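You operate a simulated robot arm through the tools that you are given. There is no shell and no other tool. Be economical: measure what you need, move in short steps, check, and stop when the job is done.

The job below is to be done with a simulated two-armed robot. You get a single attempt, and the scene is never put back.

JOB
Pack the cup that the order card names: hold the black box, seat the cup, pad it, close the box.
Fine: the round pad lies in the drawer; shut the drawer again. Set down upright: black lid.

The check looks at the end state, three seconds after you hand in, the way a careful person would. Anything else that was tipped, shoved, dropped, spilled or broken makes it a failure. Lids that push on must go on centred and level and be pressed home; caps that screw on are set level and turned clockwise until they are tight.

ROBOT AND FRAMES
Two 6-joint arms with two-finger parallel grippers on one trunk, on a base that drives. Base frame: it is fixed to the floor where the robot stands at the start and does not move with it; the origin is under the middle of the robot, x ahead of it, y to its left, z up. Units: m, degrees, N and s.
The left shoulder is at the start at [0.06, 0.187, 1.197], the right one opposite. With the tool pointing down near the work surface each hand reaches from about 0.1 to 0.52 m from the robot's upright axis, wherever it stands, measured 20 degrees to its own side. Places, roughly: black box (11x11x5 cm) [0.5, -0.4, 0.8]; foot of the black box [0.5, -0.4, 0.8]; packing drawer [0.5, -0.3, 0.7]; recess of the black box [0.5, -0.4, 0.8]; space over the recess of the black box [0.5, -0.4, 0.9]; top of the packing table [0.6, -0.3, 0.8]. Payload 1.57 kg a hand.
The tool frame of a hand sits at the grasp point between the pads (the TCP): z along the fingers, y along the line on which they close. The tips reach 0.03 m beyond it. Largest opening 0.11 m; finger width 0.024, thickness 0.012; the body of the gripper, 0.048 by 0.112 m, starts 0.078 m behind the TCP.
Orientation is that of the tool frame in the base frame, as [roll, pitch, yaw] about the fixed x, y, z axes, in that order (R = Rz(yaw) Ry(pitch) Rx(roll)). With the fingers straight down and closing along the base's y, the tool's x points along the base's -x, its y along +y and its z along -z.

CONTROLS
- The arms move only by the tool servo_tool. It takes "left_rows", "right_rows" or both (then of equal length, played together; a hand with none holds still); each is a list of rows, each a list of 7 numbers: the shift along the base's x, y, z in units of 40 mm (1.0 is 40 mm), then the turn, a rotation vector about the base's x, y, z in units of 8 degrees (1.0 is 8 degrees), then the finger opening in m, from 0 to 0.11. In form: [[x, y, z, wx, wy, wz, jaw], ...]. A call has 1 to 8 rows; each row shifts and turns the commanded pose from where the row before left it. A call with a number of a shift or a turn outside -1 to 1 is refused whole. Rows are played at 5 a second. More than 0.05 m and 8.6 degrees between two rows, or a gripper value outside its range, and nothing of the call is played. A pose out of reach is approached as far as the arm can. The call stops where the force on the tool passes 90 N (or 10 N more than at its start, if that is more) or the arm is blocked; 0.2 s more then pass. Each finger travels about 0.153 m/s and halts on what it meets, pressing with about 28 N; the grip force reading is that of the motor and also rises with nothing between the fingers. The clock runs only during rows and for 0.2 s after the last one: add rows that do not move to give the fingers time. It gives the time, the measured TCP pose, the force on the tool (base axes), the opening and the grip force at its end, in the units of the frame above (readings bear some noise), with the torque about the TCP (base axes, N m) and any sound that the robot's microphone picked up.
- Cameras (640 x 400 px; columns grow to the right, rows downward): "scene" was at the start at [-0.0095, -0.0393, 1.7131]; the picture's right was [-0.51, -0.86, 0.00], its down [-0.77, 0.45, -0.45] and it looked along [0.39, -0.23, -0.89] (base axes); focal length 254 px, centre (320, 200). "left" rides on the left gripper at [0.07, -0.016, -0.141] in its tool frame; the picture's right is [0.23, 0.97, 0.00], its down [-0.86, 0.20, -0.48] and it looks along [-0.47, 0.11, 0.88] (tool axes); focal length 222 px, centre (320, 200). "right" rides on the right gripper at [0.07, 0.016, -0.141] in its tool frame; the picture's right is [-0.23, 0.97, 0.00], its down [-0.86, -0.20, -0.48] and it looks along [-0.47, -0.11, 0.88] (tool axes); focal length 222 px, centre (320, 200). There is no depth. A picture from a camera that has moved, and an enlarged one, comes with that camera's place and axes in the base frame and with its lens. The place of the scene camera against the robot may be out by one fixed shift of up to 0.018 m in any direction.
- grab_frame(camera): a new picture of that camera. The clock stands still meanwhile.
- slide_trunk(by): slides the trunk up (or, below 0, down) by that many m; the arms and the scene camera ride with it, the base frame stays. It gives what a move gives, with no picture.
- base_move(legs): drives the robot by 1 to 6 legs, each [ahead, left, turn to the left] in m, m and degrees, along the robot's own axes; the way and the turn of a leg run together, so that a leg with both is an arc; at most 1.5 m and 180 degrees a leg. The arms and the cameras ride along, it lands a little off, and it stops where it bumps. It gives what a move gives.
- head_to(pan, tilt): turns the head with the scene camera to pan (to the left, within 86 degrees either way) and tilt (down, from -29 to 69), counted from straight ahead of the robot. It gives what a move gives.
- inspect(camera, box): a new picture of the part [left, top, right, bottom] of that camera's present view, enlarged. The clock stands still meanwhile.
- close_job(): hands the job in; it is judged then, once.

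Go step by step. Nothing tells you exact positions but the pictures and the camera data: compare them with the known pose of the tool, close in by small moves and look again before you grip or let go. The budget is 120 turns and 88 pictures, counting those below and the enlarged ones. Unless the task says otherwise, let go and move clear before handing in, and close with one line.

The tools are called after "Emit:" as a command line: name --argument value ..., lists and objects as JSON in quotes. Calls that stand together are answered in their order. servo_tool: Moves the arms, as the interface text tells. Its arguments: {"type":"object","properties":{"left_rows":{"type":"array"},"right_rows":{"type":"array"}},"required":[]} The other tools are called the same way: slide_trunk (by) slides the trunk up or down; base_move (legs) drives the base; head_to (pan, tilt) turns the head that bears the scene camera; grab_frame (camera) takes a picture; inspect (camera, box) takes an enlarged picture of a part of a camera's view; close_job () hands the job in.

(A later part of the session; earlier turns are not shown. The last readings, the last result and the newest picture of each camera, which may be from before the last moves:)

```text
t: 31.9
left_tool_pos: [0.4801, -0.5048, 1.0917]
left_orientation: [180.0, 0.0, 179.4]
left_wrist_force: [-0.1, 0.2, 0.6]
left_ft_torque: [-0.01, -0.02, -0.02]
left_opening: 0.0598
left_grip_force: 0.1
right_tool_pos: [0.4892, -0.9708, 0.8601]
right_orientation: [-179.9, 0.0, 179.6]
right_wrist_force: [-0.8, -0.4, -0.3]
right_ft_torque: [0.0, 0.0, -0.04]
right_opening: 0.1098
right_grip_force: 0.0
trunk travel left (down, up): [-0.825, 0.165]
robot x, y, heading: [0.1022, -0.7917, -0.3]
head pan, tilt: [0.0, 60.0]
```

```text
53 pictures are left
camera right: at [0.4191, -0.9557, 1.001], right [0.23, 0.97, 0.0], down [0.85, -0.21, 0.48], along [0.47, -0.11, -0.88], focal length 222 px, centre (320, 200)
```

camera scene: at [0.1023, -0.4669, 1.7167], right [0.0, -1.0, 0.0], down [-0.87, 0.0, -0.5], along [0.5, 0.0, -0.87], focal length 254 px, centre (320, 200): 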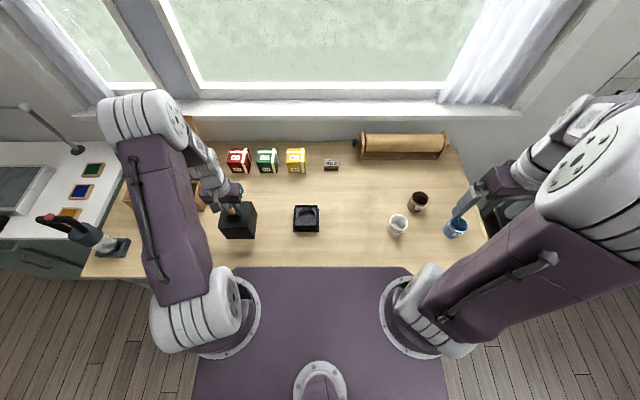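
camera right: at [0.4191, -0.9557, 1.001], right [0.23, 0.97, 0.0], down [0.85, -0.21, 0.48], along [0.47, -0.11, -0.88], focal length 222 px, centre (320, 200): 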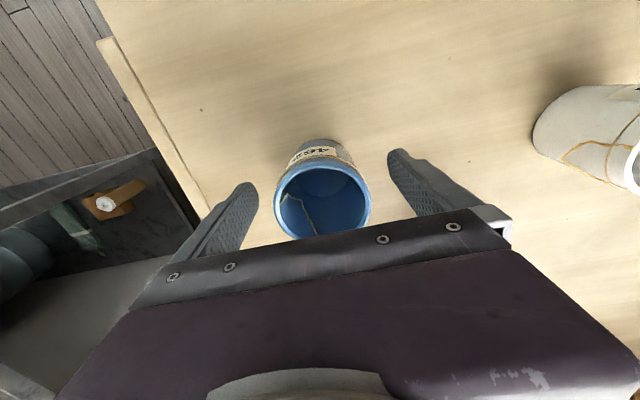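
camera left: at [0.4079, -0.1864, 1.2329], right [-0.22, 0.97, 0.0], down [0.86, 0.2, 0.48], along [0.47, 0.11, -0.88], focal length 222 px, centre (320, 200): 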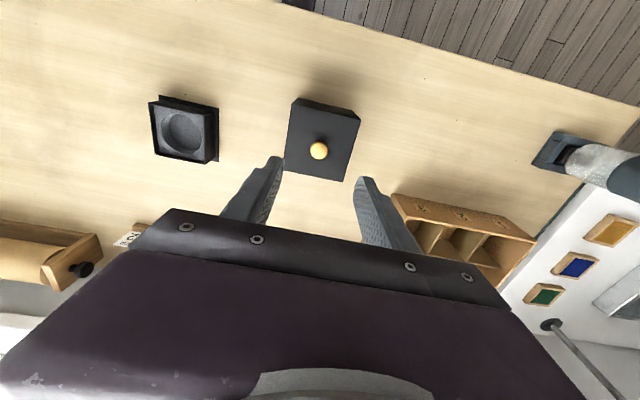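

The hand is centred on the rim. I close on the cup and lift a little.

Emit:
servo_tool --right_rows '[[0, 0, 0, 0, 0, 0, 0.08], [0, 0, 0, 0, 0, 0, 0.06], [0, 0, 0, 0, 0, 0, 0.05], [0, 0, 0, 0, 0, 0, 0.05]]'

Emit:
servo_tool --right_rows '[[0, 0, 0.5, 0, 0, 0, 0.05], [0, 0, 0.7, 0, 0, 0, 0.05], [0, 0, 1, 0, 0, 0, 0.05], [0, 0, 1, 0, 0, 0, 0.05], [0, 0, 1, 0, 0, 0, 0.05], [0, 0, 0, 0, 0, 0, 0.05]]'

Emit:
grab_frame --camera "right"

```text
t: 33.0
left_tool_pos: [0.4805, -0.5057, 1.0916]
left_orientation: [-180.0, 0.1, 179.5]
left_wrist_force: [-0.1, -0.6, -0.1]
left_ft_torque: [0.0, -0.02, -0.01]
left_opening: 0.0599
left_grip_force: 0.1
right_tool_pos: [0.4888, -0.9709, 0.8606]
right_orientation: [-180.0, -0.1, 179.6]
right_wrist_force: [0.4, -0.1, 0.2]
right_ft_torque: [0.02, 0.01, 0.0]
right_opening: 0.0651
right_grip_force: 27.8
trunk travel left (down, up): [-0.825, 0.165]
robot x, y, heading: [0.0986, -0.7933, -0.4]
head pan, tilt: [0.0, 60.0]
```

```text
t: 34.4
left_tool_pos: [0.4799, -0.5048, 1.091]
left_orientation: [179.9, -0.1, 179.6]
left_wrist_force: [-0.2, 0.3, -0.3]
left_ft_torque: [-0.01, 0.01, 0.01]
left_opening: 0.06
left_grip_force: 0.0
right_tool_pos: [0.4918, -0.9714, 1.0292]
right_orientation: [-180.0, -0.2, 179.5]
right_wrist_force: [-0.1, -0.4, -1.3]
right_ft_torque: [0.01, -0.02, 0.01]
right_opening: 0.065
right_grip_force: 27.5
trunk travel left (down, up): [-0.825, 0.165]
robot x, y, heading: [0.1001, -0.791, -0.5]
head pan, tilt: [0.0, 60.0]
```

```text
52 pictures are left
camera right: at [0.4205, -0.9568, 1.1691], right [0.23, 0.97, 0.0], down [0.85, -0.21, 0.48], along [0.46, -0.11, -0.88], focal length 222 px, centre (320, 200)
```

right: 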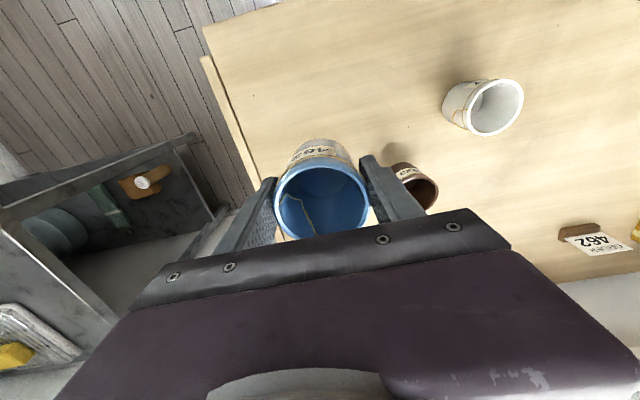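

The cup (65 mm) is held. I drive back to the box, ready to turn both hands: left to steady the box from its left side, right to seat the cup.

Emit:
base_move --legs '[[0, 0.39, 0.4]]'

Emit:
servo_tool --left_rows '[[0, 0, 0, 0, 0, -1, 0.11], [0, 0, 0, 0, 0, -1, 0.11], [0, 0, 0, 0, 0, -1, 0.11], [0, 0, 0, 0, 0, -1, 0.11], [0, 0, 0, 0, 0, -1, 0.11], [0, 0, 0, 0, 0, -1, 0.11], [0, 0, 0, 0, 0, -1, 0.11], [0, 0, 0, 0, 0, -1, 0.11]]' --right_rows '[[0, 0, 0, 0, 0, 1, 0.05], [0, 0, 0, 0, 0, 1, 0.05], [0, 0, 0, 0, 0, 1, 0.05], [0, 0, 0, 0, 0, 1, 0.05], [0, 0, 0, 0, 0, 1, 0.05], [0, 0, 0, 0, 0, 1, 0.05], [0, 0, 0, 0, 0, 1, 0.05], [0, 0, 0, 0, 0, 1, 0.05]]'

Emit:
servo_tool --left_rows '[[0, 0, 0, 0, 0, -1, 0.11], [0, 0, 0, 0, 0, -1, 0.11], [0, 0, 0, 0, 0, -1, 0.11], [0, 0, 0, 0, 0, -0.25, 0.11], [0, 0, 0, -1, 0, 0, 0.11], [0, 0, 0, -1, 0, 0, 0.11], [0, 0, 0, -1, 0, 0, 0.11]]' --right_rows '[[0, 0, 0, 0, 0, 1, 0.05], [0, 0, 0, 0, 0, 1, 0.05], [0, 0, 0, 0, 0, 1, 0.05], [0, 0, 0, 0, 0, 0.25, 0.05], [0, 0, 0, 0, 0, 0, 0.05], [0, 0, 0, 0, 0, 0, 0.05], [0, 0, 0, 0, 0, 0, 0.05]]'

Emit:
grab_frame --camera "scene"

Emit:
grab_frame --camera "left"

```text
t: 36.8
left_tool_pos: [0.478, -0.1212, 1.0903]
left_orientation: [180.0, 0.0, -179.8]
left_wrist_force: [0.5, 0.3, 0.2]
left_ft_torque: [-0.02, -0.01, -0.01]
left_opening: 0.0598
left_grip_force: 0.0
right_tool_pos: [0.4936, -0.5889, 1.0289]
right_orientation: [180.0, 0.0, -179.8]
right_wrist_force: [0.1, -0.4, -2.5]
right_ft_torque: [0.02, 0.02, 0.01]
right_opening: 0.0652
right_grip_force: 28.0
trunk travel left (down, up): [-0.825, 0.165]
robot x, y, heading: [0.0975, -0.409, 0.4]
head pan, tilt: [0.0, 60.0]
```

```text
t: 38.6
left_tool_pos: [0.4781, -0.1223, 1.091]
left_orientation: [-180.0, 0.0, 116.0]
left_wrist_force: [-0.1, -0.5, 0.3]
left_ft_torque: [0.03, 0.0, 0.01]
left_opening: 0.1101
left_grip_force: 0.0
right_tool_pos: [0.4932, -0.5872, 1.029]
right_orientation: [179.9, 0.0, -115.7]
right_wrist_force: [0.0, -0.4, -1.5]
right_ft_torque: [-0.01, -0.04, 0.01]
right_opening: 0.0651
right_grip_force: 28.2
trunk travel left (down, up): [-0.825, 0.165]
robot x, y, heading: [0.1, -0.4096, 0.4]
head pan, tilt: [0.0, 60.0]
```

```text
t: 40.2
left_tool_pos: [0.4784, -0.1197, 1.091]
left_orientation: [-179.9, 24.1, 90.1]
left_wrist_force: [0.1, 0.4, -0.5]
left_ft_torque: [-0.02, -0.02, 0.02]
left_opening: 0.1101
left_grip_force: 0.1
right_tool_pos: [0.494, -0.5869, 1.0302]
right_orientation: [180.0, 0.0, -89.9]
right_wrist_force: [-0.6, 0.5, -2.0]
right_ft_torque: [-0.02, 0.05, -0.01]
right_opening: 0.0652
right_grip_force: 28.2
trunk travel left (down, up): [-0.825, 0.165]
robot x, y, heading: [0.0985, -0.415, 0.4]
head pan, tilt: [0.0, 60.0]
```

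```text
51 pictures are left
camera scene: at [0.1033, -0.4179, 1.7167], right [0.0, -1.0, 0.0], down [-0.87, 0.0, -0.5], along [0.5, 0.0, -0.87], focal length 254 px, centre (320, 200)
```

scene: 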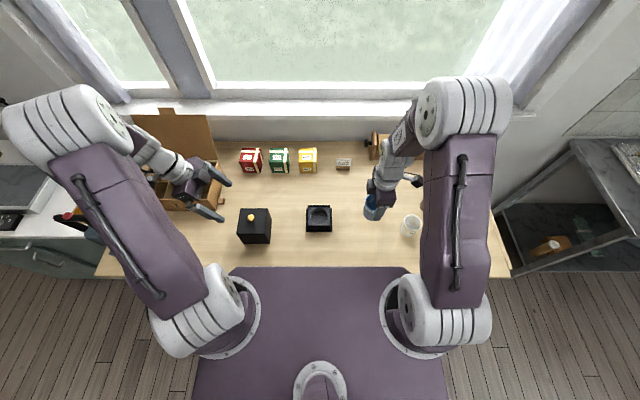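

```text
50 pictures are left
camera left: at [0.4609, 0.0024, 1.1908], right [0.97, 0.21, -0.09], down [0.2, -0.58, 0.79], along [0.11, -0.78, -0.61], focal length 222 px, centre (320, 200)
```

left: 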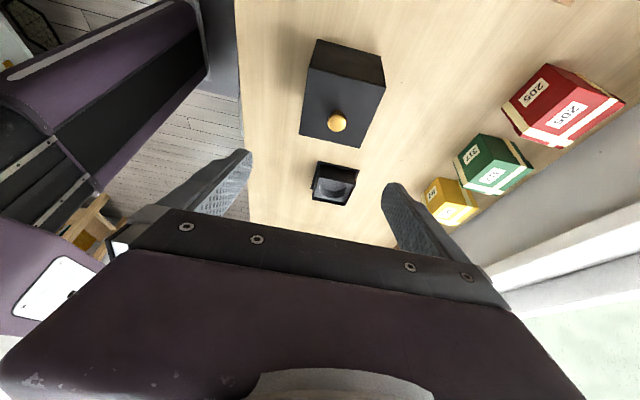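

Both hands are turned. I bring the left hand above the box's left side and look with it.

Emit:
servo_tool --left_rows '[[0.3, -0.9, 0, 0, 0, 0, 0.11], [0.3, -0.9, 0, 0, 0, 0, 0.11], [0.3, -0.9, 0, 0, 0, 0, 0.11], [0.3, -0.9, 0, 0, 0, 0, 0.11], [0.3, -0.9, 0, 0, 0, 0, 0.11], [0.3, -0.9, 0, 0, 0, 0, 0.11], [0, -0.8, -0.8, 0, 0, 0, 0.11], [0, 0, -1, 0, 0, 0, 0.11]]'

Emit:
servo_tool --left_rows '[[0, 0, -1, 0, 0, 0, 0.11], [0, 0, -1, 0, 0, 0, 0.11], [0, 0, 0, 0, 0, 0, 0.11]]'

Emit:
grab_frame --camera "left"

Emit:
inspect --camera "scene" --box '[220, 160, 380, 260]'

```text
t: 42.0
left_tool_pos: [0.5498, -0.3672, 1.0179]
left_orientation: [-179.9, 24.0, 90.2]
left_wrist_force: [-0.6, -0.1, 0.6]
left_ft_torque: [0.0, 0.0, 0.03]
left_opening: 0.1099
left_grip_force: 0.0
right_tool_pos: [0.494, -0.5878, 1.0296]
right_orientation: [179.9, 0.0, -89.8]
right_wrist_force: [0.9, -0.7, -1.5]
right_ft_torque: [-0.03, 0.02, 0.05]
right_opening: 0.0652
right_grip_force: 27.1
trunk travel left (down, up): [-0.825, 0.165]
robot x, y, heading: [0.1013, -0.4104, 0.2]
head pan, tilt: [0.0, 60.0]
```

```text
t: 42.8
left_tool_pos: [0.5493, -0.3684, 0.9379]
left_orientation: [-180.0, 24.0, 90.1]
left_wrist_force: [-0.6, -0.5, -0.4]
left_ft_torque: [0.05, -0.03, -0.03]
left_opening: 0.1104
left_grip_force: 0.1
right_tool_pos: [0.4922, -0.5862, 1.0299]
right_orientation: [-180.0, 0.0, -89.8]
right_wrist_force: [-0.2, 0.0, -2.0]
right_ft_torque: [-0.03, 0.0, 0.01]
right_opening: 0.065
right_grip_force: 27.7
trunk travel left (down, up): [-0.825, 0.165]
robot x, y, heading: [0.0998, -0.4132, 0.1]
head pan, tilt: [0.0, 60.0]
```

```text
49 pictures are left
camera left: at [0.5311, -0.2462, 1.0389], right [0.97, 0.21, -0.09], down [0.2, -0.59, 0.78], along [0.11, -0.78, -0.61], focal length 222 px, centre (320, 200)
```

left: 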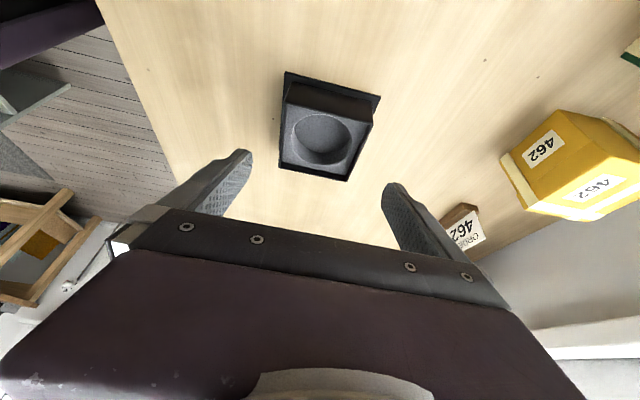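

```text
4.00 times, centred on (300, 210) of scene
camera zoom: at [0.1016, -0.4191, 1.7167], right [0.0, -1.0, 0.0], down [-0.87, 0.0, -0.5], along [0.5, 0.0, -0.87], focal length 1016 px, centre (400, 160)
```

zoom: 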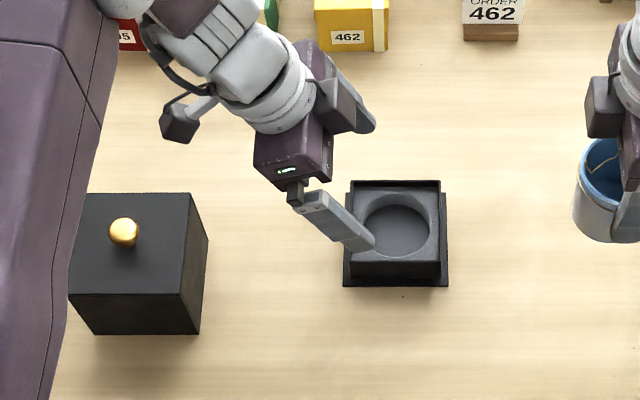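

The box is between the left fingers (centre ≈[0.547, -0.405]). I go down beside it, above its foot.

Emit:
servo_tool --left_rows '[[-0.04, -0.08, -0.8, 0, 0, 0, 0.11], [0, 0, -0.8, 0, 0, 0, 0.11], [0, 0, -0.4, 0, 0, 0, 0.11], [0, 0, -0.3, 0, 0, 0, 0.11], [0, 0, 0, 0, 0, 0, 0.11]]'

Emit:
inspect --camera "scene" --box '[260, 170, 360, 250]'

Emit:
grab_frame --camera "left"

```text
t: 44.0
left_tool_pos: [0.5471, -0.3698, 0.8456]
left_orientation: [-179.9, 24.0, 90.0]
left_wrist_force: [-0.3, -0.2, -0.3]
left_ft_torque: [0.03, 0.0, -0.02]
left_opening: 0.11
left_grip_force: 0.0
right_tool_pos: [0.4934, -0.5877, 1.0302]
right_orientation: [180.0, 0.0, -89.8]
right_wrist_force: [-0.5, -0.1, -1.7]
right_ft_torque: [-0.03, -0.02, -0.01]
right_opening: 0.0654
right_grip_force: 27.9
trunk travel left (down, up): [-0.825, 0.165]
robot x, y, heading: [0.1017, -0.4129, 0.3]
head pan, tilt: [0.0, 60.0]
```

```text
5.00 times, centred on (310, 210) of scene
camera zoom: at [0.1028, -0.4191, 1.7167], right [0.0, -1.0, 0.0], down [-0.87, 0.0, -0.5], along [0.5, 0.0, -0.87], focal length 1269 px, centre (370, 150)
```

zoom: 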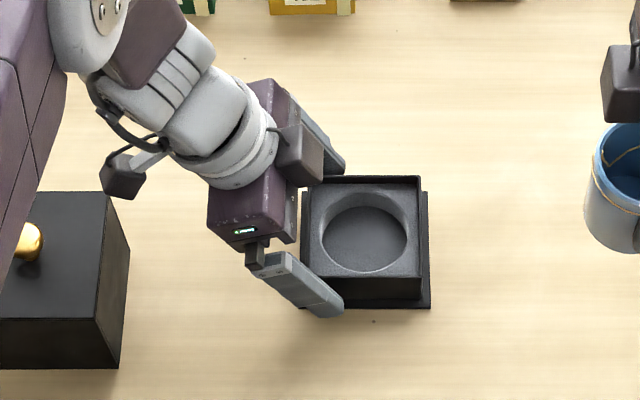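

```text
46 pictures are left
camera left: at [0.5307, -0.2486, 0.946], right [0.97, 0.21, -0.09], down [0.2, -0.59, 0.78], along [0.11, -0.78, -0.61], focal length 222 px, centre (320, 200)
```

left: 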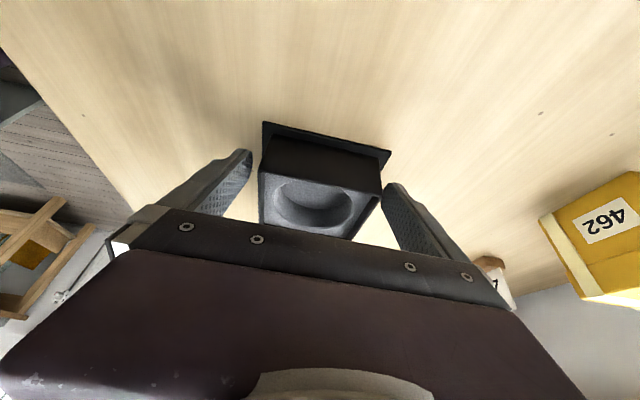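

The fingers straddle the box body above the foot. I close gently.

Emit:
servo_tool --left_rows '[[0, 0, 0, 0, 0, 0, 0.1], [0, 0, 0, 0, 0, 0, 0.095], [0, 0, 0, 0, 0, 0, 0.085], [0, 0, 0, 0, 0, 0, 0.08], [0, 0, 0, 0, 0, 0, 0.08]]'

Emit:
grab_frame --camera "left"

Emit:
inspect --camera "scene" --box '[280, 180, 350, 240]'

```text
t: 45.2
left_tool_pos: [0.5478, -0.3698, 0.8446]
left_orientation: [-179.9, 24.0, 90.1]
left_wrist_force: [-0.5, -0.4, -0.5]
left_ft_torque: [-0.03, -0.03, -0.06]
left_opening: 0.0893
left_grip_force: 28.1
right_tool_pos: [0.4938, -0.5863, 1.0298]
right_orientation: [-180.0, 0.0, -89.9]
right_wrist_force: [0.1, 0.0, -1.7]
right_ft_torque: [0.0, 0.02, 0.01]
right_opening: 0.0652
right_grip_force: 28.2
trunk travel left (down, up): [-0.825, 0.165]
robot x, y, heading: [0.1011, -0.4076, 0.2]
head pan, tilt: [0.0, 60.0]
```

```text
45 pictures are left
camera left: at [0.5308, -0.2487, 0.9461], right [0.97, 0.21, -0.09], down [0.2, -0.59, 0.78], along [0.11, -0.78, -0.61], focal length 222 px, centre (320, 200)
```

left: 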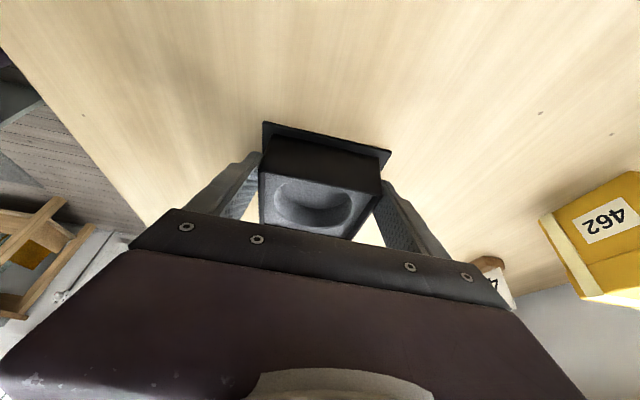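

```text
6.67 times, centred on (315, 210) of scene
camera zoom: at [0.103, -0.4191, 1.7167], right [0.0, -1.0, 0.0], down [-0.87, 0.0, -0.5], along [0.5, 0.0, -0.87], focal length 1693 px, centre (353, 133)
```

zoom: 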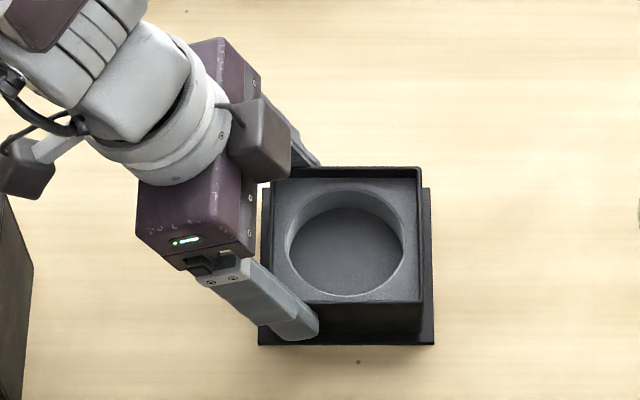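

The box is held (89 mm wide, recess centre ≈[0.548, -0.406]), but the left gripper would crowd the right one above the recess. I'll regrip at the very edge of the box, and turn the right hand back 30° for clearance.

Emit:
servo_tool --left_rows '[[0, 0, 0, 0, 0, 0, 0.105], [0, 0.3, 0, 0, 0, 0, 0.105], [0, 0.28, 0, 0, 0, 0, 0.105], [0, 0, 0, 0, 0, 0, 0.085], [0, 0, 0, 0, 0, 0, 0.08], [0, 0, 0, 0, 0, 0, 0.08]]' --right_rows '[[0, 0, 0, 0, 0, -0.8, 0.05], [0, 0, 0, 0, 0, -0.8, 0.05], [0, 0, 0, 0, 0, -0.8, 0.05], [0, 0, 0, 0, 0, -0.8, 0.05], [0, 0, 0, 0, 0, -0.55, 0.05], [0, 0, 0, 0, 0, 0, 0.05]]'

Emit:
servo_tool --right_rows '[[0.3, 0.95, 0, 0, 0, 0, 0.05], [0.3, 0.95, 0, 0, 0, 0, 0.05], [0.3, 0.95, 0, 0, 0, 0, 0.05], [0.45, 0.7, 0, 0, 0, 0, 0.05], [0, 0, 0, 0, 0, 0, 0.05]]'

Emit:
grab_frame --camera "scene"

Emit:
grab_frame --camera "right"

```text
t: 46.6
left_tool_pos: [0.547, -0.3464, 0.8455]
left_orientation: [-179.9, 24.0, 90.0]
left_wrist_force: [0.2, 0.3, 2.2]
left_ft_torque: [-0.26, 0.17, 0.05]
left_opening: 0.0894
left_grip_force: 27.8
right_tool_pos: [0.4932, -0.5878, 1.0274]
right_orientation: [-180.0, 0.0, -119.9]
right_wrist_force: [-0.2, -0.8, -1.4]
right_ft_torque: [0.01, 0.01, -0.01]
right_opening: 0.0653
right_grip_force: 27.6
trunk travel left (down, up): [-0.825, 0.165]
robot x, y, heading: [0.1009, -0.4112, -0.1]
head pan, tilt: [0.0, 60.0]
```

```text
t: 47.8
left_tool_pos: [0.5466, -0.3465, 0.8477]
left_orientation: [-179.9, 23.9, 90.0]
left_wrist_force: [-0.6, -0.1, 3.8]
left_ft_torque: [-0.25, 0.19, -0.09]
left_opening: 0.0895
left_grip_force: 28.2
right_tool_pos: [0.5447, -0.4458, 1.0289]
right_orientation: [-180.0, 0.0, -119.8]
right_wrist_force: [1.1, -0.7, -1.9]
right_ft_torque: [-0.02, 0.01, -0.04]
right_opening: 0.0653
right_grip_force: 27.4
trunk travel left (down, up): [-0.825, 0.165]
robot x, y, heading: [0.1029, -0.4123, 0.1]
head pan, tilt: [0.0, 60.0]
```

```text
43 pictures are left
camera scene: at [0.1023, -0.4191, 1.7167], right [0.0, -1.0, 0.0], down [-0.87, 0.0, -0.5], along [0.5, 0.0, -0.87], focal length 254 px, centre (320, 200)
```

scene: 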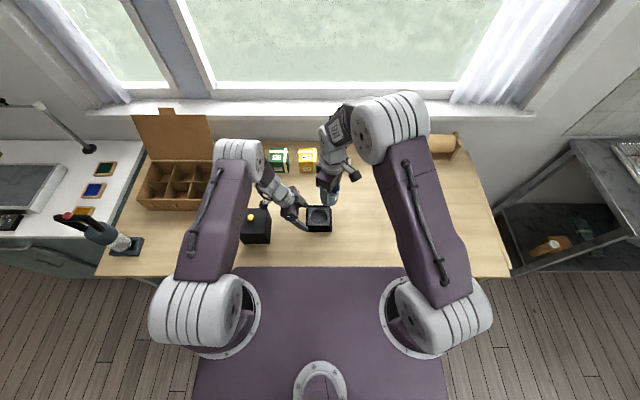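

```text
42 pictures are left
camera right: at [0.4955, -0.4994, 1.1689], right [-0.73, 0.68, 0.0], down [0.6, 0.64, 0.48], along [0.33, 0.35, -0.88], focal length 222 px, centre (320, 200)
```

right: 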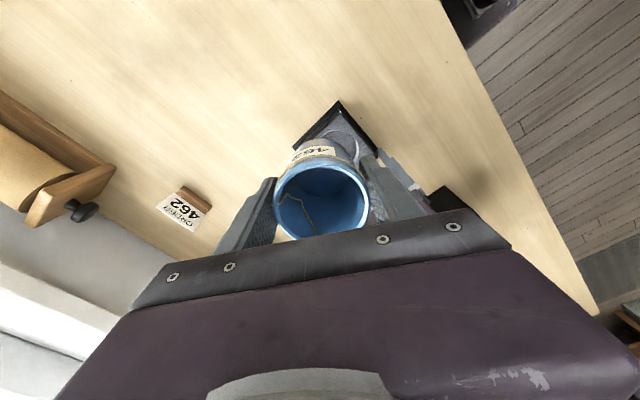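

The cup is close to the recess. I move over it and lower to just above, then check.

Emit:
servo_tool --right_rows '[[0.07, 0.5, 0, 0, 0, 0, 0.05], [0, 0.5, 0, 0, 0, 0, 0.05], [0, 0, -1, 0, 0, 0, 0.05], [0, 0, -0.7, 0, 0, 0, 0.05], [0, 0, 0, 0, 0, 0, 0.05]]'

Emit:
inspect --camera "scene" --box '[270, 160, 370, 240]'

Emit:
grab_frame --camera "right"

Emit:
inspect --camera "left" --box '[220, 100, 420, 225]'

```text
t: 49.0
left_tool_pos: [0.5475, -0.3454, 0.8465]
left_orientation: [-179.9, 24.0, 90.1]
left_wrist_force: [-1.2, 1.7, 3.4]
left_ft_torque: [0.02, 0.11, -0.1]
left_opening: 0.0896
left_grip_force: 27.8
right_tool_pos: [0.5488, -0.4063, 0.9607]
right_orientation: [180.0, 0.0, -119.7]
right_wrist_force: [0.1, 0.3, -2.8]
right_ft_torque: [0.01, 0.0, 0.0]
right_opening: 0.0653
right_grip_force: 28.3
trunk travel left (down, up): [-0.825, 0.165]
robot x, y, heading: [0.102, -0.4133, -0.0]
head pan, tilt: [0.0, 60.0]
```

```text
5.00 times, centred on (320, 200) of scene
camera zoom: at [0.1023, -0.4187, 1.7167], right [0.0, -1.0, 0.0], down [-0.87, 0.0, -0.5], along [0.5, 0.0, -0.87], focal length 1269 px, centre (320, 200)
```

zoom: 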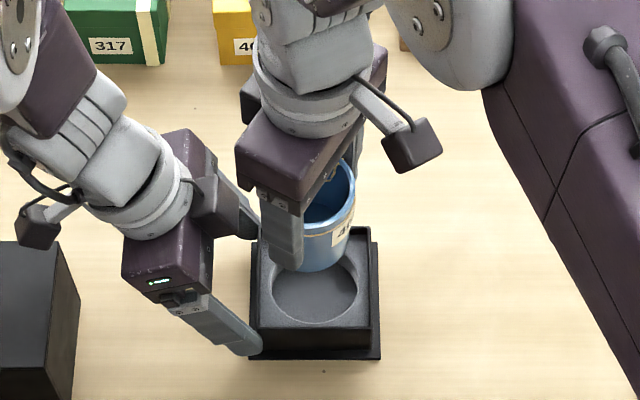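

```text
40 pictures are left
camera right: at [0.4987, -0.4595, 1.1011], right [-0.73, 0.68, 0.0], down [0.6, 0.64, 0.48], along [0.33, 0.35, -0.88], focal length 222 px, centre (320, 200)
```

right: 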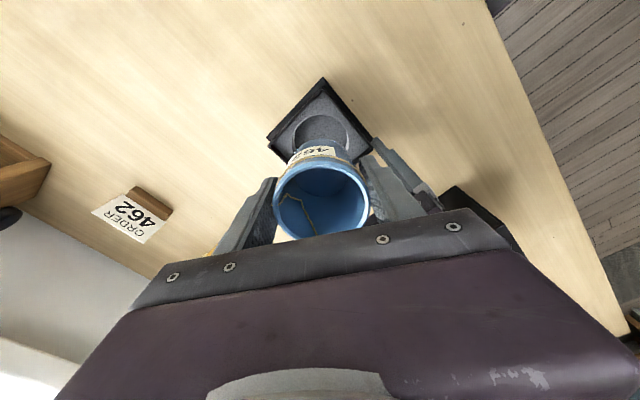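

```text
3.20 times, centred on (320, 162) of left
camera zoom: at [0.5294, -0.2244, 0.947], right [0.97, 0.21, -0.09], down [0.2, -0.59, 0.78], along [0.11, -0.78, -0.61], focal length 711 px, centre (320, 320)
```

zoom: 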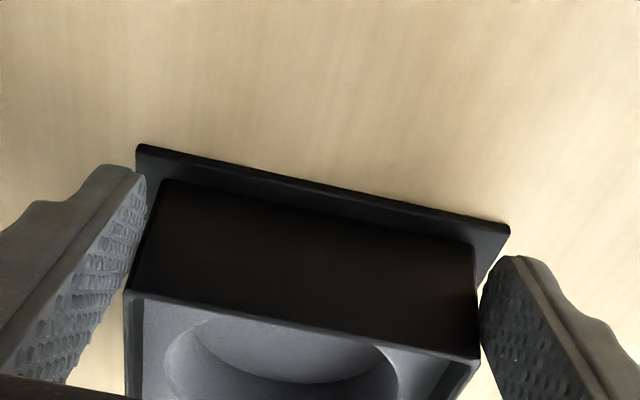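

Emit:
inspect --camera "right" --box '[250, 70, 390, 170]'

Emit:
inspect --camera "scene" --box '[300, 180, 350, 235]'

```text
4.00 times, centred on (320, 120) of right
camera zoom: at [0.4987, -0.4595, 1.1011], right [-0.73, 0.68, 0.0], down [0.6, 0.64, 0.48], along [0.33, 0.35, -0.88], focal length 888 px, centre (320, 520)
```

zoom: 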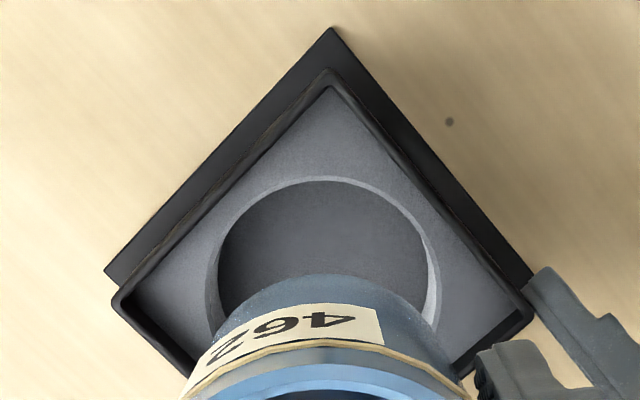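

```text
7.27 times, centred on (325, 208) of scene
camera zoom: at [0.1023, -0.4187, 1.7167], right [0.0, -1.0, 0.0], down [-0.87, 0.0, -0.5], along [0.5, 0.0, -0.87], focal length 1846 px, centre (284, 146)
```

zoom: 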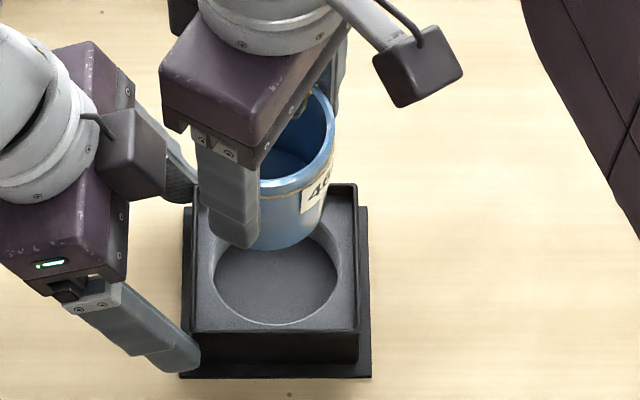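

Recess centre comes out at about [0.5465, -0.409], so I shift the cup about 3 mm and go down to just above the foam.

Emit:
servo_tool --right_rows '[[-0.05, -0.07, -0.4, 0, 0, 0, 0.05], [0, 0, -0.6, 0, 0, 0, 0.05], [0, 0, -0.25, 0, 0, 0, 0.05], [0, 0, 0, 0, 0, 0, 0.05]]'

Emit:
inspect --camera "scene" --box '[300, 180, 350, 235]'

Emit:
inspect --camera "right" --box '[250, 70, 390, 170]'

```text
t: 50.0
left_tool_pos: [0.5473, -0.3464, 0.8471]
left_orientation: [-179.9, 24.0, 90.1]
left_wrist_force: [-1.2, 0.2, 2.0]
left_ft_torque: [-0.03, -0.01, 0.01]
left_opening: 0.0896
left_grip_force: 28.0
right_tool_pos: [0.5477, -0.4088, 0.912]
right_orientation: [180.0, 0.0, -119.8]
right_wrist_force: [0.4, 0.1, -2.6]
right_ft_torque: [-0.02, 0.02, 0.04]
right_opening: 0.0651
right_grip_force: 27.8
trunk travel left (down, up): [-0.825, 0.165]
robot x, y, heading: [0.0984, -0.4095, 0.2]
head pan, tilt: [0.0, 60.0]
```

```text
7.27 times, centred on (325, 208) of scene
camera zoom: at [0.1024, -0.4187, 1.7167], right [0.0, -1.0, 0.0], down [-0.87, 0.0, -0.5], along [0.5, 0.0, -0.87], focal length 1846 px, centre (284, 146)
```

zoom: 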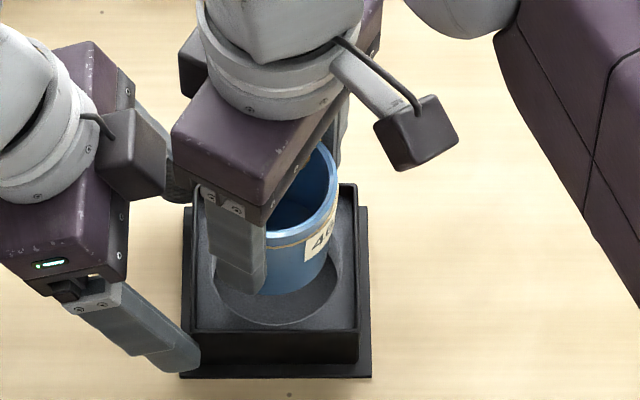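

```text
4.00 times, centred on (320, 120) of right
camera zoom: at [0.4975, -0.462, 1.0518], right [-0.73, 0.68, 0.0], down [0.6, 0.64, 0.48], along [0.33, 0.35, -0.88], focal length 888 px, centre (320, 520)
```

zoom: 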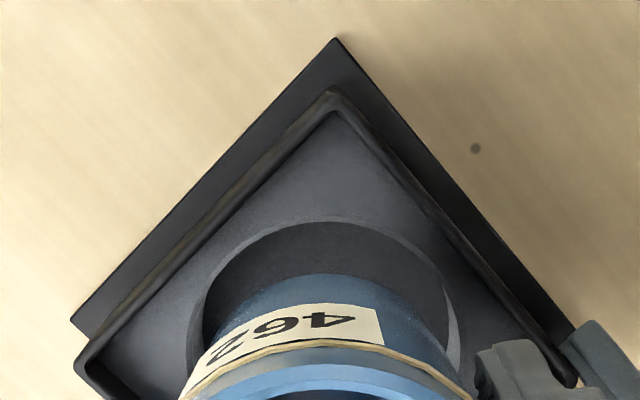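

The cup is aligned to about 1 mm. I lower slowly into the recess, watching force.

Emit:
servo_tool --right_rows '[[-0.02, -0.02, -0.15, 0, 0, 0, 0.05], [0, 0, -0.15, 0, 0, 0, 0.05], [0, 0, -0.15, 0, 0, 0, 0.05], [0, 0, 0, 0, 0, 0, 0.05]]'

Emit:
inspect --camera "scene" --box '[300, 180, 350, 235]'

```text
t: 51.0
left_tool_pos: [0.5462, -0.3468, 0.8469]
left_orientation: [-179.9, 24.0, 90.1]
left_wrist_force: [-0.9, 0.8, 1.5]
left_ft_torque: [-0.06, -0.08, 0.01]
left_opening: 0.0892
left_grip_force: 28.2
right_tool_pos: [0.5465, -0.4087, 0.893]
right_orientation: [180.0, 0.0, -119.8]
right_wrist_force: [0.5, -0.8, -2.4]
right_ft_torque: [0.0, 0.02, -0.01]
right_opening: 0.0653
right_grip_force: 28.1
trunk travel left (down, up): [-0.825, 0.165]
robot x, y, heading: [0.1002, -0.4105, 0.4]
head pan, tilt: [0.0, 60.0]
```

```text
7.27 times, centred on (325, 208) of scene
camera zoom: at [0.1025, -0.4188, 1.7167], right [0.0, -1.0, 0.0], down [-0.87, 0.0, -0.5], along [0.5, 0.0, -0.87], focal length 1846 px, centre (284, 146)
```

zoom: 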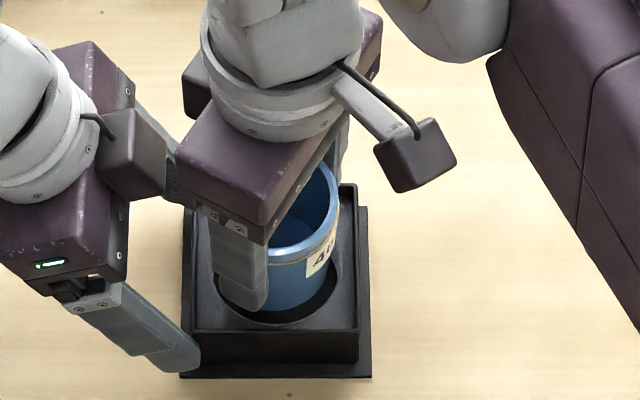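

Emit:
servo_tool --right_rows '[[0, 0, -0.12, 0, 0, 0, 0.05], [0, 0, -0.12, 0, 0, 0, 0.05], [0, 0, 0, 0, 0, 0, 0.05]]'

```text
t: 51.8
left_tool_pos: [0.5466, -0.346, 0.8463]
left_orientation: [-179.9, 24.0, 90.1]
left_wrist_force: [-0.9, 0.4, 1.8]
left_ft_torque: [0.01, -0.1, -0.05]
left_opening: 0.0897
left_grip_force: 28.0
right_tool_pos: [0.5474, -0.409, 0.8844]
right_orientation: [180.0, 0.0, -119.8]
right_wrist_force: [0.3, 0.1, -1.6]
right_ft_torque: [0.0, -0.03, 0.0]
right_opening: 0.0652
right_grip_force: 28.1
trunk travel left (down, up): [-0.825, 0.165]
robot x, y, heading: [0.1, -0.4126, 0.2]
head pan, tilt: [0.0, 60.0]
```

Emit:
servo_tool --right_rows '[[0, 0, -0.1, 0, 0, 0, 0.05], [0, 0, -0.1, 0, 0, 0, 0.05], [0, 0, 0, 0, 0, 0, 0.05]]'

Emit:
inspect --camera "scene" --box '[300, 180, 350, 235]'

```text
t: 52.6
left_tool_pos: [0.5469, -0.3464, 0.8463]
left_orientation: [-179.9, 24.1, 90.1]
left_wrist_force: [0.1, -0.3, 0.9]
left_ft_torque: [-0.03, -0.03, -0.01]
left_opening: 0.0892
left_grip_force: 28.4
right_tool_pos: [0.5472, -0.4103, 0.877]
right_orientation: [-180.0, 0.0, -119.8]
right_wrist_force: [0.4, 0.4, -1.1]
right_ft_torque: [-0.01, -0.01, -0.03]
right_opening: 0.0651
right_grip_force: 27.9
trunk travel left (down, up): [-0.825, 0.165]
robot x, y, heading: [0.101, -0.4083, 0.3]
head pan, tilt: [0.0, 60.0]
```

```text
7.27 times, centred on (325, 208) of scene
camera zoom: at [0.1026, -0.4188, 1.7167], right [0.0, -1.0, 0.0], down [-0.87, 0.0, -0.5], along [0.5, 0.0, -0.87], focal length 1846 px, centre (284, 146)
```

zoom: 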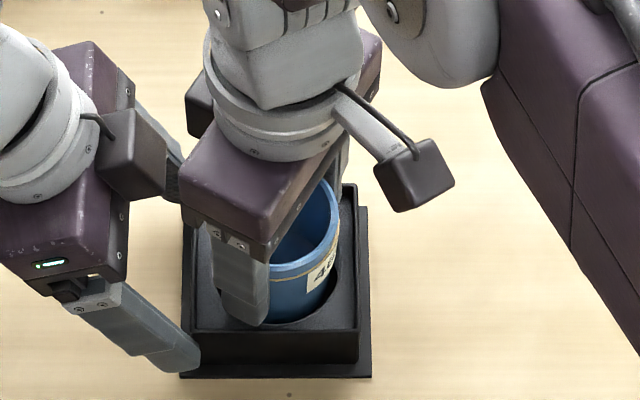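

The cup is inside the recess. I keep lowering in 2 mm steps until it touches the floor.

Emit:
servo_tool --right_rows '[[0, 0.02, -0.06, 0, 0, 0, 0.05], [0, 0, -0.06, 0, 0, 0, 0.05], [0, 0, 0, 0, 0, 0, 0.05]]'

Emit:
servo_tool --right_rows '[[0, 0, -0.06, 0, 0, 0, 0.05], [0, 0, 0, 0, 0, 0, 0.05]]'

```text
t: 53.4
left_tool_pos: [0.546, -0.3464, 0.8475]
left_orientation: [179.8, 23.7, 90.0]
left_wrist_force: [13.8, 4.3, -25.9]
left_ft_torque: [0.55, 0.18, 0.38]
left_opening: 0.0897
left_grip_force: 27.2
right_tool_pos: [0.5467, -0.4085, 0.8738]
right_orientation: [-179.9, 0.3, -120.0]
right_wrist_force: [-8.9, -8.8, 59.0]
right_ft_torque: [0.03, 1.33, 0.36]
right_opening: 0.0651
right_grip_force: 28.7
trunk travel left (down, up): [-0.825, 0.165]
robot x, y, heading: [0.0986, -0.4075, 0.2]
head pan, tilt: [0.0, 60.0]
```

```text
t: 54.0
left_tool_pos: [0.5455, -0.347, 0.849]
left_orientation: [179.5, 23.8, 90.1]
left_wrist_force: [19.2, 9.3, -16.9]
left_ft_torque: [0.32, 0.1, 0.88]
left_opening: 0.0895
left_grip_force: 28.1
right_tool_pos: [0.5465, -0.4097, 0.8739]
right_orientation: [-179.7, 0.5, -119.8]
right_wrist_force: [-7.1, -16.6, 85.9]
right_ft_torque: [0.21, 2.54, 0.33]
right_opening: 0.0654
right_grip_force: 28.1
trunk travel left (down, up): [-0.825, 0.165]
robot x, y, heading: [0.0972, -0.4115, 0.2]
head pan, tilt: [0.0, 60.0]
```

Contact at ≈0.874: the cup seems to be on the recess floor. I unload and open a little.

Emit:
servo_tool --right_rows '[[0, 0, 0.1, 0, 0, 0, 0.05], [0, 0, 0, 0, 0, 0, 0.05]]'

Emit:
servo_tool --right_rows '[[0, 0, 0, 0, 0, 0, 0.072], [0, 0, 0, 0, 0, 0, 0.075], [0, 0, 0, 0, 0, 0, 0.075]]'

Emit:
inspect --camera "scene" --box '[300, 180, 350, 235]'

Emit:
grab_frame --camera "right"

```text
t: 54.6
left_tool_pos: [0.5457, -0.3455, 0.8498]
left_orientation: [179.8, 24.0, 90.0]
left_wrist_force: [8.9, 14.4, 20.4]
left_ft_torque: [0.18, -0.26, 0.27]
left_opening: 0.0894
left_grip_force: 27.9
right_tool_pos: [0.5465, -0.408, 0.8725]
right_orientation: [-179.7, 0.2, -119.9]
right_wrist_force: [6.1, -11.8, 37.8]
right_ft_torque: [-0.05, 0.9, 0.05]
right_opening: 0.0649
right_grip_force: 28.3
trunk travel left (down, up): [-0.825, 0.165]
robot x, y, heading: [0.0978, -0.4126, 0.5]
head pan, tilt: [0.0, 60.0]
```

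```text
t: 55.4
left_tool_pos: [0.5462, -0.3468, 0.8492]
left_orientation: [179.8, 24.0, 90.0]
left_wrist_force: [11.1, 8.4, 25.8]
left_ft_torque: [-0.28, -0.44, 0.22]
left_opening: 0.0894
left_grip_force: 28.2
right_tool_pos: [0.5459, -0.4078, 0.8729]
right_orientation: [-179.8, 0.3, -119.8]
right_wrist_force: [6.6, -4.7, 34.6]
right_ft_torque: [0.11, 0.57, 0.11]
right_opening: 0.0662
right_grip_force: 0.0
trunk travel left (down, up): [-0.825, 0.165]
robot x, y, heading: [0.1003, -0.4138, 0.2]
head pan, tilt: [0.0, 60.0]
```

```text
7.27 times, centred on (325, 208) of scene
camera zoom: at [0.0981, -0.4187, 1.7169], right [0.0, -1.0, 0.0], down [-0.86, 0.0, -0.5], along [0.5, 0.0, -0.86], focal length 1846 px, centre (284, 146)
```

zoom: 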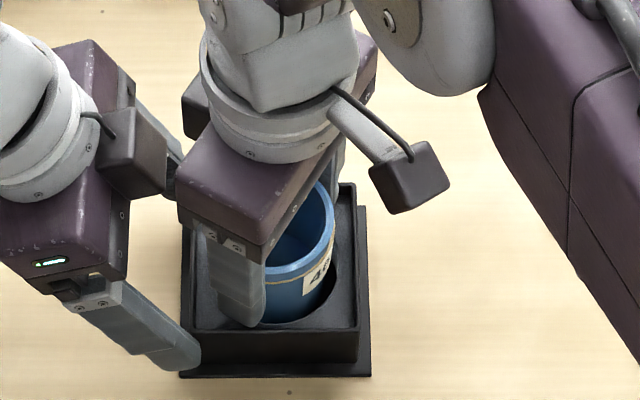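

```text
31 pictures are left
camera right: at [0.4959, -0.4616, 1.0133], right [-0.73, 0.68, 0.0], down [0.6, 0.64, 0.48], along [0.33, 0.35, -0.88], focal length 222 px, centre (320, 200)
```

right: 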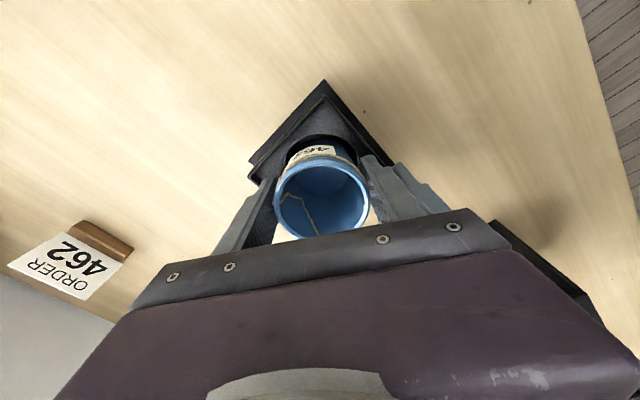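

The fingertips meet the box wall or foam as they open, so I rise a few millimetres, then open more.

Emit:
servo_tool --right_rows '[[0, 0, 0.15, 0, 0, 0, 0.067], [0, 0, 0.1, 0, 0, 0, 0.067], [0, 0, 0, 0, 0, 0, 0.075], [0, 0, 0, 0, 0, 0, 0.08]]'

Emit:
inspect --camera "scene" --box '[300, 180, 350, 235]'

```text
t: 56.4
left_tool_pos: [0.5442, -0.3474, 0.8459]
left_orientation: [-179.8, 23.9, 90.2]
left_wrist_force: [-1.8, -3.3, 7.6]
left_ft_torque: [-0.71, -0.4, -0.17]
left_opening: 0.0894
left_grip_force: 28.1
right_tool_pos: [0.546, -0.4096, 0.8813]
right_orientation: [180.0, -0.1, -119.9]
right_wrist_force: [1.0, 0.1, 0.7]
right_ft_torque: [0.0, 0.04, -0.01]
right_opening: 0.0801
right_grip_force: 0.0
trunk travel left (down, up): [-0.825, 0.165]
robot x, y, heading: [0.1002, -0.4149, 0.2]
head pan, tilt: [0.0, 60.0]
```

```text
7.27 times, centred on (325, 208) of scene
camera zoom: at [0.1009, -0.4199, 1.7165], right [0.0, -1.0, 0.0], down [-0.87, 0.0, -0.5], along [0.5, 0.0, -0.87], focal length 1846 px, centre (284, 146)
```

zoom: 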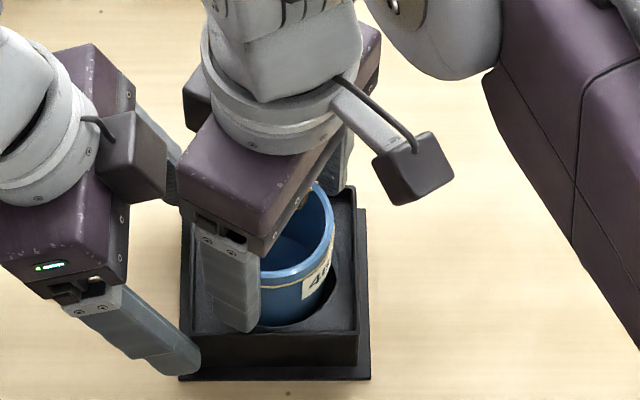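

Emit:
servo_tool --right_rows '[[0, 0, 0.5, 0, 0, 0, 0.08], [0, 0, 0.8, 0, 0, 0, 0.08], [0, 0, 1, 0, 0, 0, 0.08], [0, 0, 1, 0, 0, 0, 0.08], [0, 0, 1, 0, 0, 0, 0.08], [-0.3, -0.8, 0.3, 0, 0, 0, 0.08], [-0.3, -0.9, 0, 0, 0, 0, 0.08], [-0.3, -0.9, 0, 0, 0, 0, 0.08]]'

Emit:
inspect --camera "scene" --box '[290, 175, 350, 235]'

Emit:
inspect --camera "left" --box '[220, 70, 420, 225]'

```text
t: 58.2
left_tool_pos: [0.5473, -0.3469, 0.8466]
left_orientation: [-179.9, 24.0, 90.1]
left_wrist_force: [-0.8, -0.2, -1.3]
left_ft_torque: [0.19, 0.01, -0.02]
left_opening: 0.0894
left_grip_force: 28.2
right_tool_pos: [0.5107, -0.5138, 1.0669]
right_orientation: [180.0, 0.2, -119.7]
right_wrist_force: [0.0, 0.2, 0.6]
right_ft_torque: [0.03, 0.02, 0.02]
right_opening: 0.08
right_grip_force: 0.1
trunk travel left (down, up): [-0.825, 0.165]
robot x, y, heading: [0.1036, -0.4102, 0.3]
head pan, tilt: [0.0, 60.0]
```

```text
6.67 times, centred on (320, 205) of scene
camera zoom: at [0.1026, -0.4203, 1.7167], right [0.0, -1.0, 0.0], down [-0.87, 0.0, -0.5], along [0.5, 0.0, -0.87], focal length 1693 px, centre (320, 167)
```

zoom: 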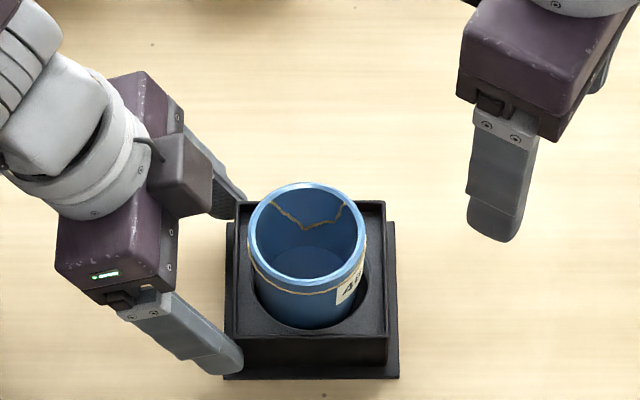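

```text
2.58 times, centred on (320, 148) of left
camera zoom: at [0.5295, -0.2252, 0.9471], right [0.97, 0.21, -0.09], down [0.2, -0.59, 0.78], along [0.11, -0.78, -0.61], focal length 573 px, centre (320, 336)
```

zoom: 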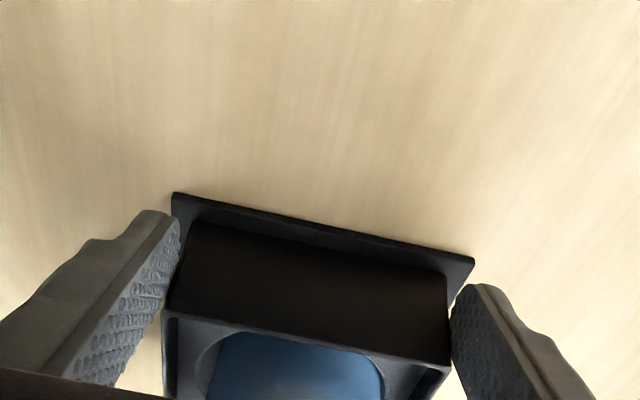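

The cup sits in the recess. I let the box go with the left hand, rise, turn the right hand square, then back off to face the drawer.

Emit:
servo_tool --left_rows '[[0, 0, 0, 0, 0, 0, 0.105], [0, 0, 0, 0, 0, 0, 0.105], [0, 0.1, 0.5, 0, 0, 0, 0.105], [0, 0.1, 1, 0, 0, 0, 0.105], [0, 0.1, 1, 0, 0, 0, 0.105], [0, 0, 1, 0, 0, 0, 0.105], [0, 0, 1, 0, 0, 0, 0.105]]' --right_rows '[[0, 0, 0, 0, 0, 0.8, 0.08], [0, 0, 0, 0, 0, 0.8, 0.08], [0, 0, 0, 0, 0, 0.8, 0.08], [0, 0, 0, 0, 0, 0.8, 0.08], [0, 0, 0, 0, 0, 0.53, 0.08], [0, 0, 0, 0, 0, 0, 0.06], [0, 0, 0, 0, 0, 0, 0.06]]'

Emit:
base_move --legs '[[-0.28, 0, 0], [0, 0.06, 0]]'

Emit:
grab_frame --camera "scene"

```text
t: 59.8
left_tool_pos: [0.5485, -0.3352, 1.0291]
left_orientation: [-179.9, 23.9, 90.0]
left_wrist_force: [0.9, 0.2, 0.3]
left_ft_torque: [0.0, 0.0, -0.01]
left_opening: 0.105
left_grip_force: 0.0
right_tool_pos: [0.5098, -0.5129, 1.0658]
right_orientation: [-179.9, 0.0, -90.1]
right_wrist_force: [0.0, -1.2, 0.1]
right_ft_torque: [-0.01, 0.01, 0.01]
right_opening: 0.0599
right_grip_force: 0.0
trunk travel left (down, up): [-0.825, 0.165]
robot x, y, heading: [0.1008, -0.4163, 0.1]
head pan, tilt: [0.0, 60.0]
```

```text
t: 62.3
left_tool_pos: [0.2706, -0.2857, 1.0285]
left_orientation: [-179.9, 23.7, 90.0]
left_wrist_force: [0.9, -1.0, 1.1]
left_ft_torque: [0.01, 0.01, 0.0]
left_opening: 0.1053
left_grip_force: 0.1
right_tool_pos: [0.2327, -0.4623, 1.0657]
right_orientation: [-179.9, 0.3, -90.2]
right_wrist_force: [0.5, -0.6, 0.0]
right_ft_torque: [0.04, 0.05, -0.02]
right_opening: 0.06
right_grip_force: 0.0
trunk travel left (down, up): [-0.825, 0.165]
robot x, y, heading: [-0.1796, -0.3553, 0.0]
head pan, tilt: [0.0, 60.0]
```

```text
27 pictures are left
camera scene: at [-0.1755, -0.371, 1.7167], right [0.0, -1.0, -0.01], down [-0.87, 0.0, -0.5], along [0.5, 0.01, -0.87], focal length 254 px, centre (320, 200)
```

scene: 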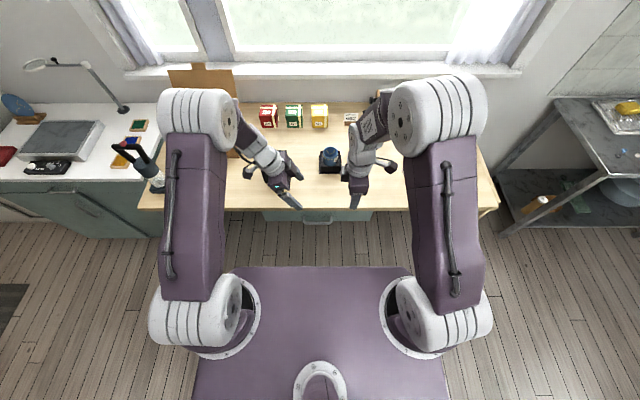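

Emit:
inspect --camera "scene" --box '[255, 190, 385, 240]'

```text
4.92 times, centred on (320, 215) of scene
camera zoom: at [-0.1755, -0.371, 1.7167], right [0.0, -1.0, -0.01], down [-0.87, 0.0, -0.5], along [0.5, 0.01, -0.87], focal length 1250 px, centre (320, 126)
```

zoom: 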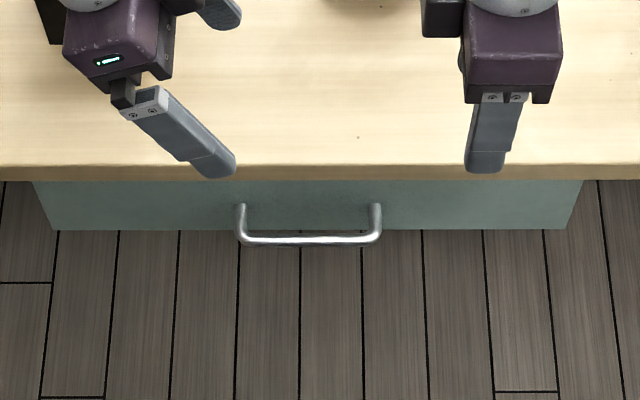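

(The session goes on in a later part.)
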